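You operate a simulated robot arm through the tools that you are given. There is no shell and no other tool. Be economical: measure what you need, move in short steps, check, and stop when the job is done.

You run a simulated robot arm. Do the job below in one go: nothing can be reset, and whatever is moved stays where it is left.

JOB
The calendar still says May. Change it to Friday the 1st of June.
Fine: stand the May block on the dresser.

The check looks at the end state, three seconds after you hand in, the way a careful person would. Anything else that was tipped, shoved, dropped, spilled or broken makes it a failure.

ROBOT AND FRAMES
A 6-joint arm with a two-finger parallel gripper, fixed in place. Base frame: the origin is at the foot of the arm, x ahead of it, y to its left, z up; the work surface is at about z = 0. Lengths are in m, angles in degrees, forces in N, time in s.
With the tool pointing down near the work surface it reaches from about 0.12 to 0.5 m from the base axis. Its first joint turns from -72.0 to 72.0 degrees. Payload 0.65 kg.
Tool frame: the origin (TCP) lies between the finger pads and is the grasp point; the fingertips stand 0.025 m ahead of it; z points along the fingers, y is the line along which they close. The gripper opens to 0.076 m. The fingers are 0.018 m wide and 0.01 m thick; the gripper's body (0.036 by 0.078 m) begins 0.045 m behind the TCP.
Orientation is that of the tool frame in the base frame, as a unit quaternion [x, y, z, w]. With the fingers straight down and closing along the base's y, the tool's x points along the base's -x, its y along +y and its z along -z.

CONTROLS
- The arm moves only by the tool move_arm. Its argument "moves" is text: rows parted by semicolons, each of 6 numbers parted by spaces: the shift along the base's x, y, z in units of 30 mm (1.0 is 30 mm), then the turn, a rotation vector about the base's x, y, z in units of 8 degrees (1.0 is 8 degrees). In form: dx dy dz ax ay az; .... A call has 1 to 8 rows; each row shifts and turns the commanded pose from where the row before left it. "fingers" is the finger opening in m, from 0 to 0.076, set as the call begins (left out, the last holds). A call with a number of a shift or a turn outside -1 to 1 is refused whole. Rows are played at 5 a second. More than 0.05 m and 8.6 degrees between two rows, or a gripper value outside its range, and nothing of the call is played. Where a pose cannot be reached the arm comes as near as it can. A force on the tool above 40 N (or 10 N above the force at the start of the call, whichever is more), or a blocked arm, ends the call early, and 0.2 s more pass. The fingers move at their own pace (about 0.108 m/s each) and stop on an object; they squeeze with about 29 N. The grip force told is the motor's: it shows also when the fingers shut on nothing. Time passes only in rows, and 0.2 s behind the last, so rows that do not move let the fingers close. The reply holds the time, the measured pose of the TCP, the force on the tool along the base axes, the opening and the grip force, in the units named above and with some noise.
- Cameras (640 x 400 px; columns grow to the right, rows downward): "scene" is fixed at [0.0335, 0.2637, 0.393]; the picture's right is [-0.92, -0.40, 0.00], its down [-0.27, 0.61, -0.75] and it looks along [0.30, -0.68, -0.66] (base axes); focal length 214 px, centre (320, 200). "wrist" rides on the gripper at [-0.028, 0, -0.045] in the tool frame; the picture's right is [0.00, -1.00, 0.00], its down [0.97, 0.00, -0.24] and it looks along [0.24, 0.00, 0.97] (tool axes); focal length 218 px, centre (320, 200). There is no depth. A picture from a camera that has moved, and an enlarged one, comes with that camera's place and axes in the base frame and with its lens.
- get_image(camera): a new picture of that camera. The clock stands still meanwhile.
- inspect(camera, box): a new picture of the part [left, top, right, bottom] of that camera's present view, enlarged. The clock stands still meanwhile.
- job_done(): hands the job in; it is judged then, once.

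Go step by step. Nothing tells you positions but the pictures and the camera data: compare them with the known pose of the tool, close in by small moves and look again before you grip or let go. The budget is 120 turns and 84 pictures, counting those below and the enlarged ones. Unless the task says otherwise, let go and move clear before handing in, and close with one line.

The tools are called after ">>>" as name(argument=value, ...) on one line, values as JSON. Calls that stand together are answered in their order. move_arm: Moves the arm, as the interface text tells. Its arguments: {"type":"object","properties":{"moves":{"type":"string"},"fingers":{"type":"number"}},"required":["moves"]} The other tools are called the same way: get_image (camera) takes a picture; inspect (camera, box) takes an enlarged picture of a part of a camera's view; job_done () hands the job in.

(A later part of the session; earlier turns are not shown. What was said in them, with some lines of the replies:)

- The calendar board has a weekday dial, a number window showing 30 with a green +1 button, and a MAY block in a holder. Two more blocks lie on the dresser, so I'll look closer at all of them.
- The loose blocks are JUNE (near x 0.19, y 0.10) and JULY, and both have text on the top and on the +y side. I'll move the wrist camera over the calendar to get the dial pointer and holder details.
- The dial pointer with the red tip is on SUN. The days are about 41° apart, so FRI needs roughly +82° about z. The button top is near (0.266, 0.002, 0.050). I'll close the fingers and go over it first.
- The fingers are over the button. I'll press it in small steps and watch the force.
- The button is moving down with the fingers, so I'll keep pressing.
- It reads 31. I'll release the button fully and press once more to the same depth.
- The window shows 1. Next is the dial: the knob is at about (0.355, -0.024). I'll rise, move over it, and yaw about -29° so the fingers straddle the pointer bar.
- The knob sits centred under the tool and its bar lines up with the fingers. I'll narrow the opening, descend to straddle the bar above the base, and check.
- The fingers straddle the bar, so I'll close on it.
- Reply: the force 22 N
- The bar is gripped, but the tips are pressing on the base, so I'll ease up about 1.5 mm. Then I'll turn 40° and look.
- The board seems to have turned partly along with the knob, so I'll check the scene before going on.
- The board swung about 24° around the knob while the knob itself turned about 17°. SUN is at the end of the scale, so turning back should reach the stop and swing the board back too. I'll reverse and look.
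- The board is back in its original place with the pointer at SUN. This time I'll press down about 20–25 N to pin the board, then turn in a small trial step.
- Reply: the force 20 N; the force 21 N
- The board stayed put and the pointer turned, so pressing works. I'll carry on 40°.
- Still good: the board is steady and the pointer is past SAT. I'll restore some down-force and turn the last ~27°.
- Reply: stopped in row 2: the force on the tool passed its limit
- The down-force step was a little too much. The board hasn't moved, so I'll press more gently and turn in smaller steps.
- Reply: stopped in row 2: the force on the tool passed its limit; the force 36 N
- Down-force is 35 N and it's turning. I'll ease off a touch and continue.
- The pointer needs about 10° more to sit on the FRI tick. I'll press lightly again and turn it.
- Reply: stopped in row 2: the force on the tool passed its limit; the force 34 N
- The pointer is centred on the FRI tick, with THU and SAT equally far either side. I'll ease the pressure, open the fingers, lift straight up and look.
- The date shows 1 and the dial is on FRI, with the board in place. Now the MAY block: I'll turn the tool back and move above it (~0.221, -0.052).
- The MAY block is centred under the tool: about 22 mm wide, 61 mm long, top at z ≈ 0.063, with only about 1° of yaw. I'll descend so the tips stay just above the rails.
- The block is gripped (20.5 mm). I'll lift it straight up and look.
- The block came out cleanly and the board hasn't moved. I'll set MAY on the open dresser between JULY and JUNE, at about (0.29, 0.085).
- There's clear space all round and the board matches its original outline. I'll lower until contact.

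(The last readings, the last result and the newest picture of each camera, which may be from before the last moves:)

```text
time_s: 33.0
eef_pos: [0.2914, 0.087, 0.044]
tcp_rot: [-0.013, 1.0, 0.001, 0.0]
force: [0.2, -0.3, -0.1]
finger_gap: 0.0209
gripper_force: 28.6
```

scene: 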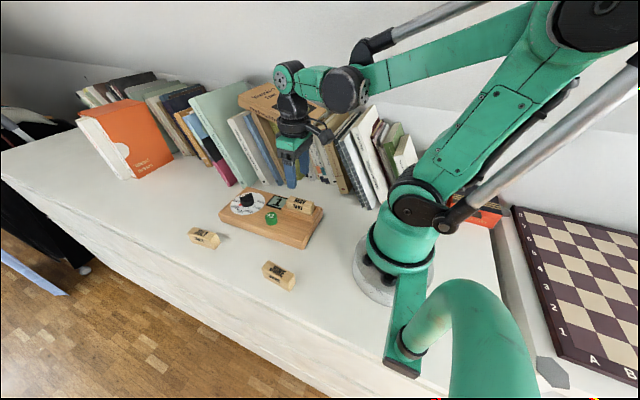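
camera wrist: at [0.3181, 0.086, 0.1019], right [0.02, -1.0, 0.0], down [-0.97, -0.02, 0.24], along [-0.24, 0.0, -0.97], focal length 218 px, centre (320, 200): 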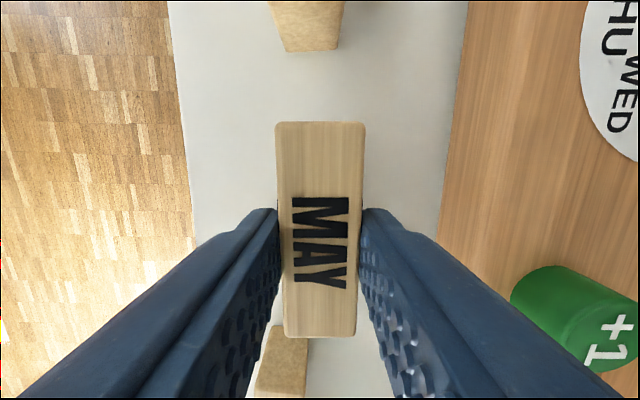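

>>> move_arm(moves="0 0 -0.06 0 0 0; 0 0 0 0 0 0")

>>> inspect(camera="scene", box=[200, 200, 290, 260])

```text
time_s: 33.6
eef_pos: [0.2914, 0.0867, 0.0436]
tcp_rot: [-0.013, 1.0, 0.003, 0.0]
force: [0.2, -0.3, -1.2]
finger_gap: 0.0207
gripper_force: 29.3
```

```text
6.67 times, centred on (245, 230) of scene
camera zoom: at [0.0335, 0.2637, 0.393], right [-0.92, -0.4, 0.0], down [-0.27, 0.61, -0.75], along [0.3, -0.68, -0.66], focal length 1430 px, centre (820, 0)
```

zoom: 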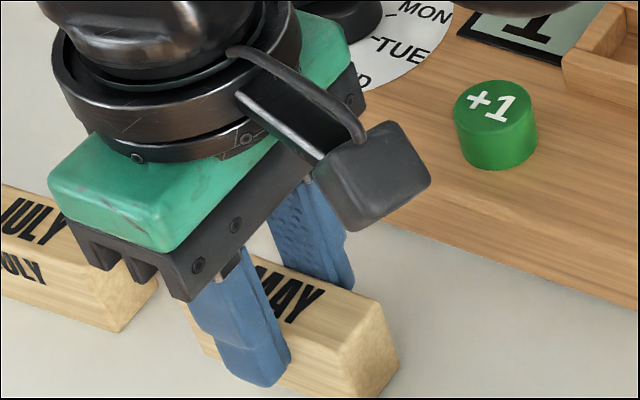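

>>> move_arm(moves="0 0 -0.04 0 0 0; 0 0 -0.04 0 0 0; 0 0 0 0 0 0")

```text
time_s: 34.5
eef_pos: [0.2904, 0.0862, 0.0403]
tcp_rot: [-0.012, 1.0, 0.002, 0.001]
force: [-2.2, -1.2, 21.6]
finger_gap: 0.0209
gripper_force: 28.8
```

Contact. I'll ease up slightly, release, and lift away.

>>> move_arm(moves="0 0 0.03 0 0 0; 0 0 0 0 0 0")

>>> move_arm(moves="0 0 0 0 0 0; 0 0 0 0 0 0; 0 0 0.5 0 0 0; 0 0 1 0 0 0; 0 0 1 0 0 0; 0 0 0.5 0 0 0; 0 0 0 0 0 0", fingers=0.04)

>>> get_image(camera="wrist")

```text
time_s: 35.0
eef_pos: [0.2915, 0.0862, 0.0421]
tcp_rot: [-0.012, 1.0, 0.002, 0.0]
force: [0.1, -0.3, -0.5]
finger_gap: 0.0205
gripper_force: 28.6
```

```text
time_s: 36.6
eef_pos: [0.2921, 0.0863, 0.132]
tcp_rot: [-0.013, 1.0, 0.002, -0.001]
force: [0.2, -0.4, 0.2]
finger_gap: 0.0398
gripper_force: 0.1
```

```text
37 pictures are left
camera wrist: at [0.3179, 0.085, 0.1756], right [0.02, -1.0, 0.0], down [-0.97, -0.02, 0.24], along [-0.24, 0.0, -0.97], focal length 218 px, centre (320, 200)
```

wrist: 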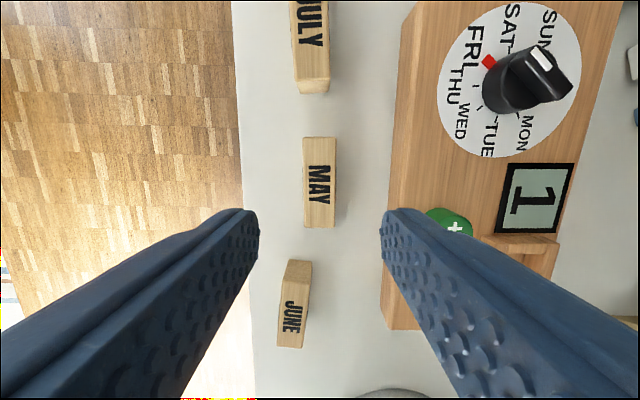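

MAY stands on the dresser. Now I'll move above JUNE (~0.185, 0.104).

>>> move_arm(moves="-0.9 0.15 0 0 0 0; -0.9 0.15 0 0 0 0; -0.9 0.15 0 0 0 0; -0.7 0.15 0 0 0 0; 0 0 0 0 0 0")

>>> inspect(camera="wrist", box=[240, 110, 400, 260])

```text
time_s: 37.9
eef_pos: [0.1892, 0.1051, 0.1323]
tcp_rot: [-0.012, 1.0, 0.002, 0.0]
force: [-0.3, -0.5, -0.6]
finger_gap: 0.0401
gripper_force: 0.1
```

```text
2.67 times, centred on (320, 185) of wrist
camera zoom: at [0.2153, 0.1045, 0.1757], right [0.02, -1.0, 0.0], down [-0.97, -0.02, 0.24], along [-0.24, 0.0, -0.97], focal length 582 px, centre (320, 240)
```

zoom: 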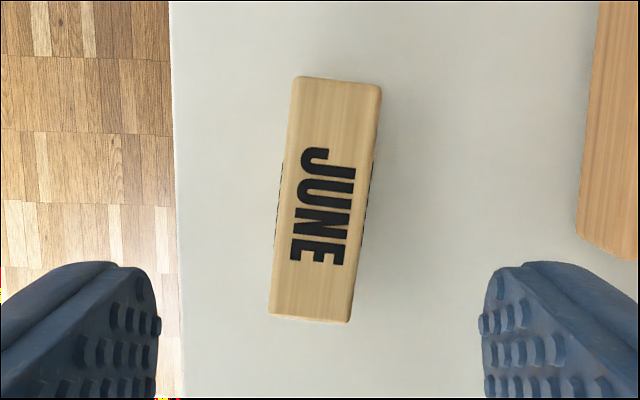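

JUNE is centred at (0.190, 0.104) with yaw about -5°. I'll align, descend to the same grip height as for MAY, and grip.

>>> move_arm(moves="0.01 -0.05 -0.6 0 0 -0.78; 0 0 -1 0 0 0; 0 0 -0.9 0 0 0; 0 0 -0.48 0 0 0; 0 0 0 0 0 0")

>>> get_image(camera="wrist")

```text
time_s: 39.0
eef_pos: [0.1886, 0.1027, 0.0406]
tcp_rot: [0.042, 0.999, 0.002, 0.0]
force: [-0.6, 0.0, 0.4]
finger_gap: 0.0402
gripper_force: 0.0
```

```text
35 pictures are left
camera wrist: at [0.2159, 0.0996, 0.0856], right [-0.08, -1.0, 0.0], down [-0.97, 0.08, 0.24], along [-0.24, 0.02, -0.97], focal length 218 px, centre (320, 200)
```

wrist: 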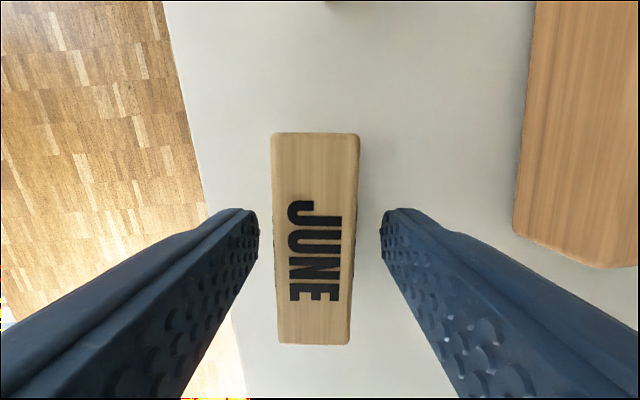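

Nicely aligned. I'll shift 2 mm toward the base to match the earlier grip, then close.

>>> move_arm(moves="-0.07 0.02 0.03 0 0 0; 0 0 0 0 0 0")

>>> move_arm(moves="0 0 0 0 0 0; 0 0 0 0 0 0; 0 0 0 0 0 0", fingers=0)

>>> move_arm(moves="0 0 0.4 0 0 0; 0 0 0.8 0 0 0.2; 0 0 1 0 0 0.2; 0 0 1 0 0 0.23; 0 0 0 0 0 0")

>>> get_image(camera="wrist")

```text
time_s: 39.6
eef_pos: [0.1873, 0.1028, 0.0427]
tcp_rot: [0.043, 0.999, 0.001, 0.0]
force: [0.7, 0.3, -0.6]
finger_gap: 0.04
gripper_force: 0.1
```

```text
time_s: 40.5
eef_pos: [0.1884, 0.104, 0.0429]
tcp_rot: [0.042, 0.999, 0.002, 0.0]
force: [-0.2, 0.9, 2.8]
finger_gap: 0.0208
gripper_force: 28.8
```

```text
time_s: 41.6
eef_pos: [0.1861, 0.1027, 0.14]
tcp_rot: [-0.002, 1.0, 0.002, -0.001]
force: [-0.5, 0.4, 0.2]
finger_gap: 0.0206
gripper_force: 28.8
```

```text
34 pictures are left
camera wrist: at [0.2139, 0.1023, 0.1842], right [0.0, -1.0, 0.0], down [-0.97, 0.0, 0.24], along [-0.24, 0.0, -0.97], focal length 218 px, centre (320, 200)
```

wrist: 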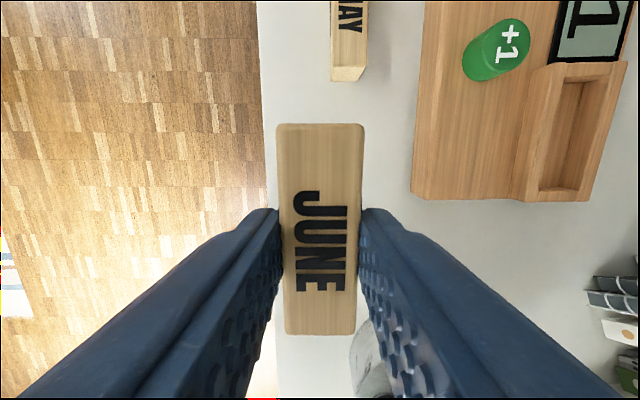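

JUNE is held just like MAY was. I'll carry it over the empty holder at (0.219, -0.051) with the holder's yaw.

>>> move_arm(moves="0.2 -0.85 0 0 0 0.2; 0.2 -0.85 0 0 0 0; 0.2 -0.85 0 0 0 0; 0.2 -0.85 0 0 0 0; 0.2 -0.85 0 0 0 0; 0.08 -0.86 0 0 0 0; 0 0 0 0 0 0")

>>> get_image(camera="wrist")

>>> inspect(camera="scene", box=[240, 160, 340, 230])

```text
time_s: 43.2
eef_pos: [0.2198, -0.0506, 0.1391]
tcp_rot: [-0.015, 1.0, 0.002, 0.0]
force: [-0.8, 0.3, 0.2]
finger_gap: 0.0207
gripper_force: 29.5
```

```text
33 pictures are left
camera wrist: at [0.2464, -0.0497, 0.1828], right [0.03, -1.0, 0.0], down [-0.97, -0.03, 0.24], along [-0.24, 0.0, -0.97], focal length 218 px, centre (320, 200)
```

wrist: 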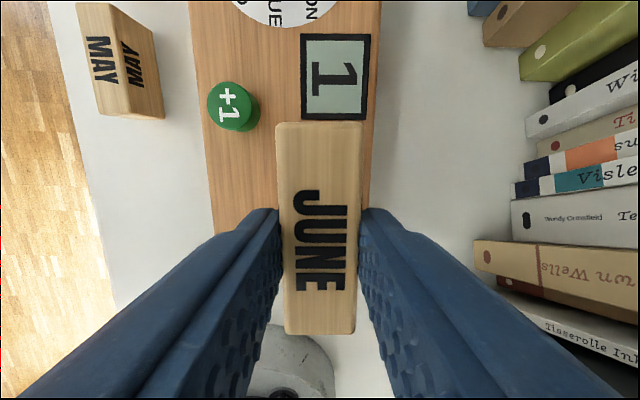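

```text
5.71 times, centred on (290, 195) of scene
camera zoom: at [0.0335, 0.2637, 0.393], right [-0.92, -0.4, 0.0], down [-0.27, 0.61, -0.75], along [0.3, -0.68, -0.66], focal length 1226 px, centre (491, 229)
```

zoom: 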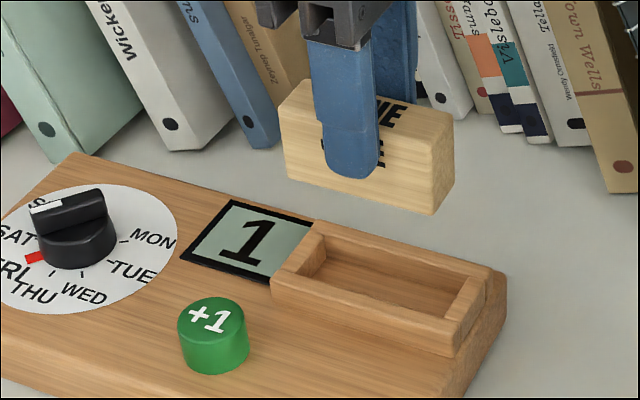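

The pose matches the MAY lift view almost exactly. I'll descend to just above the holder walls and check.

>>> move_arm(moves="0 -0.01 -0.8 0 0 0; 0 0 -0.6 0 0 0; 0 0 0 0 0 0")

>>> inspect(camera="scene", box=[260, 175, 330, 230])

>>> inspect(camera="wrist", box=[220, 60, 420, 350])

```text
time_s: 44.0
eef_pos: [0.2198, -0.0496, 0.097]
tcp_rot: [-0.016, 1.0, 0.002, 0.0]
force: [-0.4, -0.9, -0.8]
finger_gap: 0.0203
gripper_force: 28.9
```

```text
7.27 times, centred on (295, 202) of scene
camera zoom: at [0.0335, 0.2637, 0.393], right [-0.92, -0.4, 0.0], down [-0.27, 0.61, -0.75], along [0.3, -0.68, -0.66], focal length 1560 px, centre (502, 182)
```

zoom: 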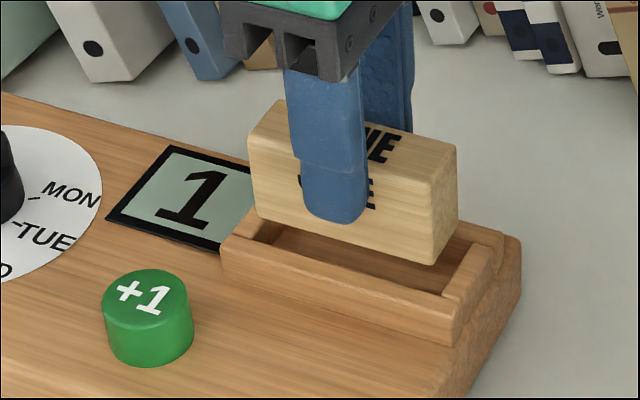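

```text
1.38 times, centred on (320, 205) of wrist
camera zoom: at [0.2464, -0.0503, 0.1414], right [0.03, -1.0, 0.0], down [-0.97, -0.03, 0.24], along [-0.24, 0.0, -0.97], focal length 301 px, centre (320, 193)
```

zoom: 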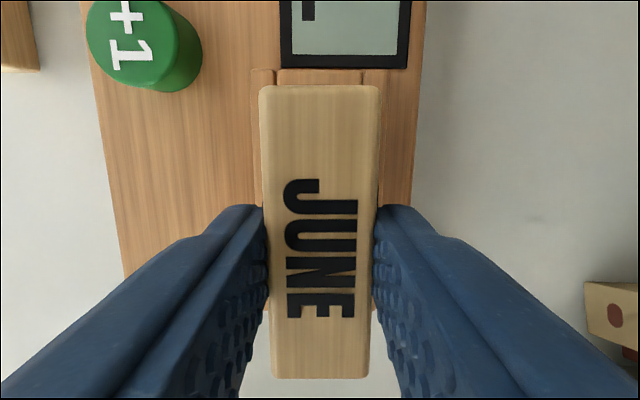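

It looks lined up with the pocket, so I'll lower gently in small steps.

>>> move_arm(moves="0 0 -0.2 0 0 0; 0 0 -0.15 0 0 0; 0 0 -0.1 0 0 0; 0 0 0 0 0 0")

>>> inspect(camera="scene", box=[260, 175, 330, 230])

```text
time_s: 45.0
eef_pos: [0.2199, -0.0511, 0.084]
tcp_rot: [-0.016, 1.0, 0.001, 0.001]
force: [0.2, -0.9, 0.5]
finger_gap: 0.0207
gripper_force: 29.1
```

```text
7.27 times, centred on (295, 202) of scene
camera zoom: at [0.0335, 0.2637, 0.393], right [-0.92, -0.4, 0.0], down [-0.27, 0.61, -0.75], along [0.3, -0.68, -0.66], focal length 1560 px, centre (502, 182)
```

zoom: 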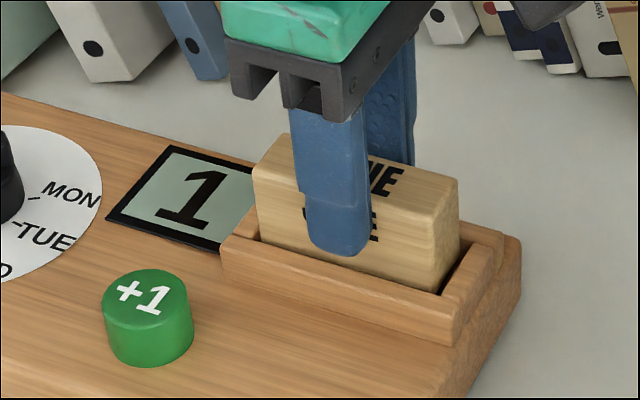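

It's entering the pocket with clearance and no force. I'll lower the rest.

>>> move_arm(moves="0 0 -0.1 0 0 0; 0 0 -0.07 0 0 0; 0 0 -0.05 0 0 0; 0 0 0 0 0 0")

>>> inspect(camera="scene", box=[260, 175, 330, 230])

```text
time_s: 46.0
eef_pos: [0.2195, -0.0502, 0.077]
tcp_rot: [-0.016, 1.0, 0.002, -0.001]
force: [-0.2, 0.2, -0.8]
finger_gap: 0.0209
gripper_force: 29.1
```

```text
7.27 times, centred on (295, 202) of scene
camera zoom: at [0.0335, 0.2637, 0.393], right [-0.92, -0.4, 0.0], down [-0.27, 0.61, -0.75], along [0.3, -0.68, -0.66], focal length 1560 px, centre (502, 182)
```

zoom: 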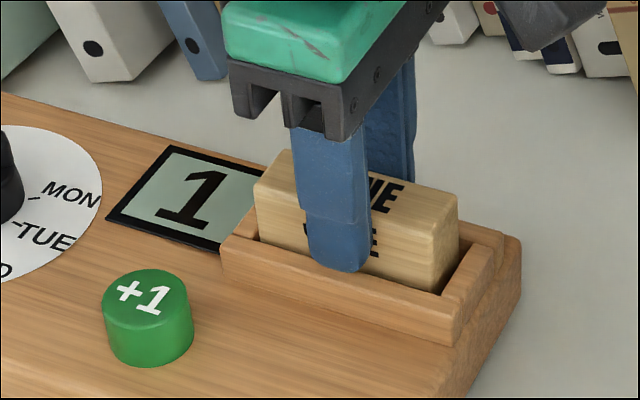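

>>> move_arm(moves="0 0 -0.03 0 0 0; 0 0 0 0 0 0")

```text
time_s: 46.6
eef_pos: [0.2194, -0.05, 0.0765]
tcp_rot: [-0.015, 1.0, 0.002, 0.0]
force: [-0.7, -1.7, 21.3]
finger_gap: 0.0208
gripper_force: 28.9
```

Seated. I'll ease off, open, and lift straight up.

>>> move_arm(moves="0 0 0.025 0 0 0; 0 0 0 0 0 0")

>>> move_arm(moves="0 0 0 0 0 0; 0 0 0 0 0 0; 0 0 0.5 0 0 0; 0 0 1 0 0 0; 0 0 1 0 0 0; 0 0 1 0 0 0; 0 0 0 0 0 0", fingers=0.036)

>>> get_image(camera="wrist")

>>> inspect(camera="scene", box=[170, 170, 340, 300])

```text
time_s: 47.2
eef_pos: [0.2194, -0.0509, 0.0763]
tcp_rot: [-0.015, 1.0, 0.002, 0.0]
force: [0.6, 0.1, 0.0]
finger_gap: 0.0205
gripper_force: 28.9
```

```text
time_s: 48.9
eef_pos: [0.2187, -0.0502, 0.1822]
tcp_rot: [-0.017, 1.0, 0.002, -0.001]
force: [-0.3, -0.3, 0.1]
finger_gap: 0.0361
gripper_force: 0.0
```

```text
27 pictures are left
camera wrist: at [0.246, -0.0505, 0.2264], right [0.03, -1.0, 0.0], down [-0.97, -0.03, 0.24], along [-0.24, 0.0, -0.97], focal length 218 px, centre (320, 200)
```

wrist: 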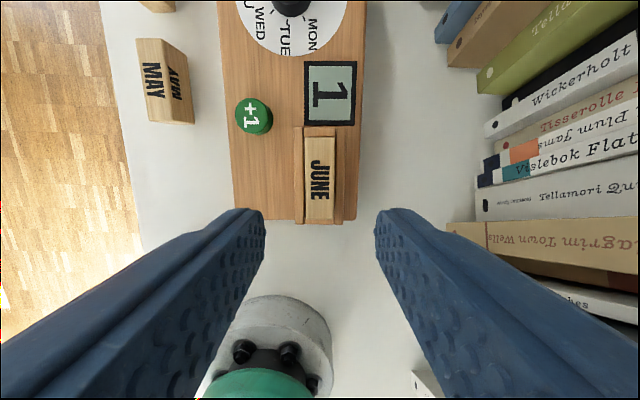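

```text
3.08 times, centred on (255, 235) of scene
camera zoom: at [0.0335, 0.2637, 0.393], right [-0.92, -0.4, 0.0], down [-0.27, 0.61, -0.75], along [0.3, -0.68, -0.66], focal length 660 px, centre (520, 92)
```

zoom: 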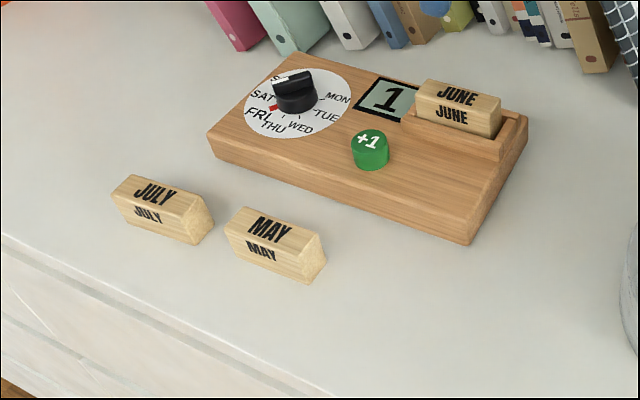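

JUNE is seated, the date is 1, and the board and JULY are where they started. One last close check of the dial pointer.

>>> inspect(camera="scene", box=[225, 180, 275, 220])

>>> move_arm(moves="1 0.3 0 0 0 0; 1 0.3 0.3 0 0 0; 1 0.3 0.3 0 0 0; 0 0 0 0 0 0")

>>> inspect(camera="wrist", box=[240, 50, 440, 250])

```text
10.00 times, centred on (250, 200) of scene
camera zoom: at [0.0335, 0.2637, 0.393], right [-0.92, -0.4, 0.0], down [-0.27, 0.61, -0.75], along [0.3, -0.68, -0.66], focal length 2145 px, centre (1020, 200)
```

zoom: 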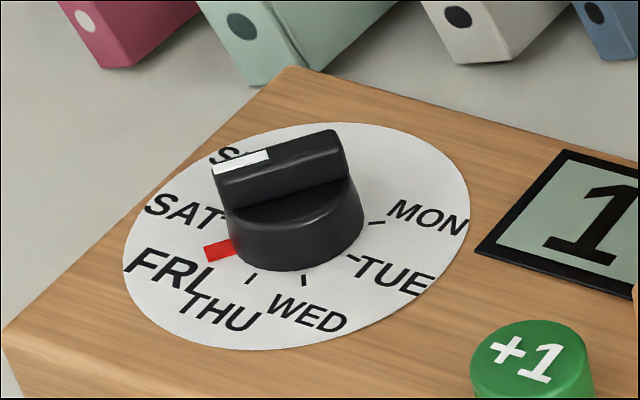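

```text
time_s: 49.9
eef_pos: [0.3094, -0.0239, 0.1987]
tcp_rot: [-0.016, 1.0, 0.002, 0.0]
force: [-0.6, -0.5, 0.2]
finger_gap: 0.0358
gripper_force: 0.1
```

```text
2.00 times, centred on (340, 150) of wrist
camera zoom: at [0.3363, -0.0235, 0.2434], right [0.03, -1.0, 0.0], down [-0.97, -0.03, 0.24], along [-0.24, 0.0, -0.97], focal length 436 px, centre (280, 300)
```

zoom: 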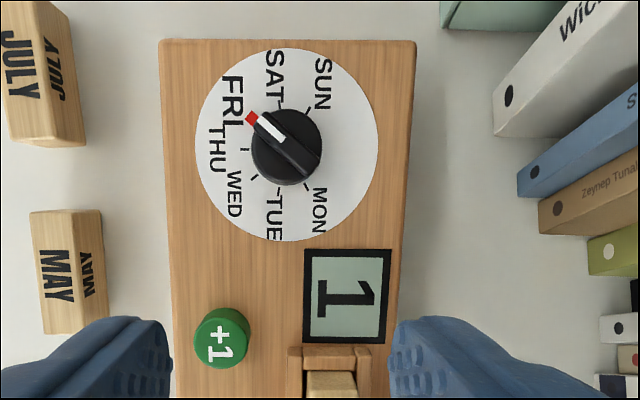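

The pointer is on the FRI tick, the window shows 1 and JUNE is in the holder. The arm is clear of everything, so I'm handing in.

>>> job_done()

```text
The job is handed in.
```

The calendar now reads Friday, 1 June, and the May block stands on the dresser; the calendar board swung about 24° while I was turning the dial, but I brought it back to where it was.
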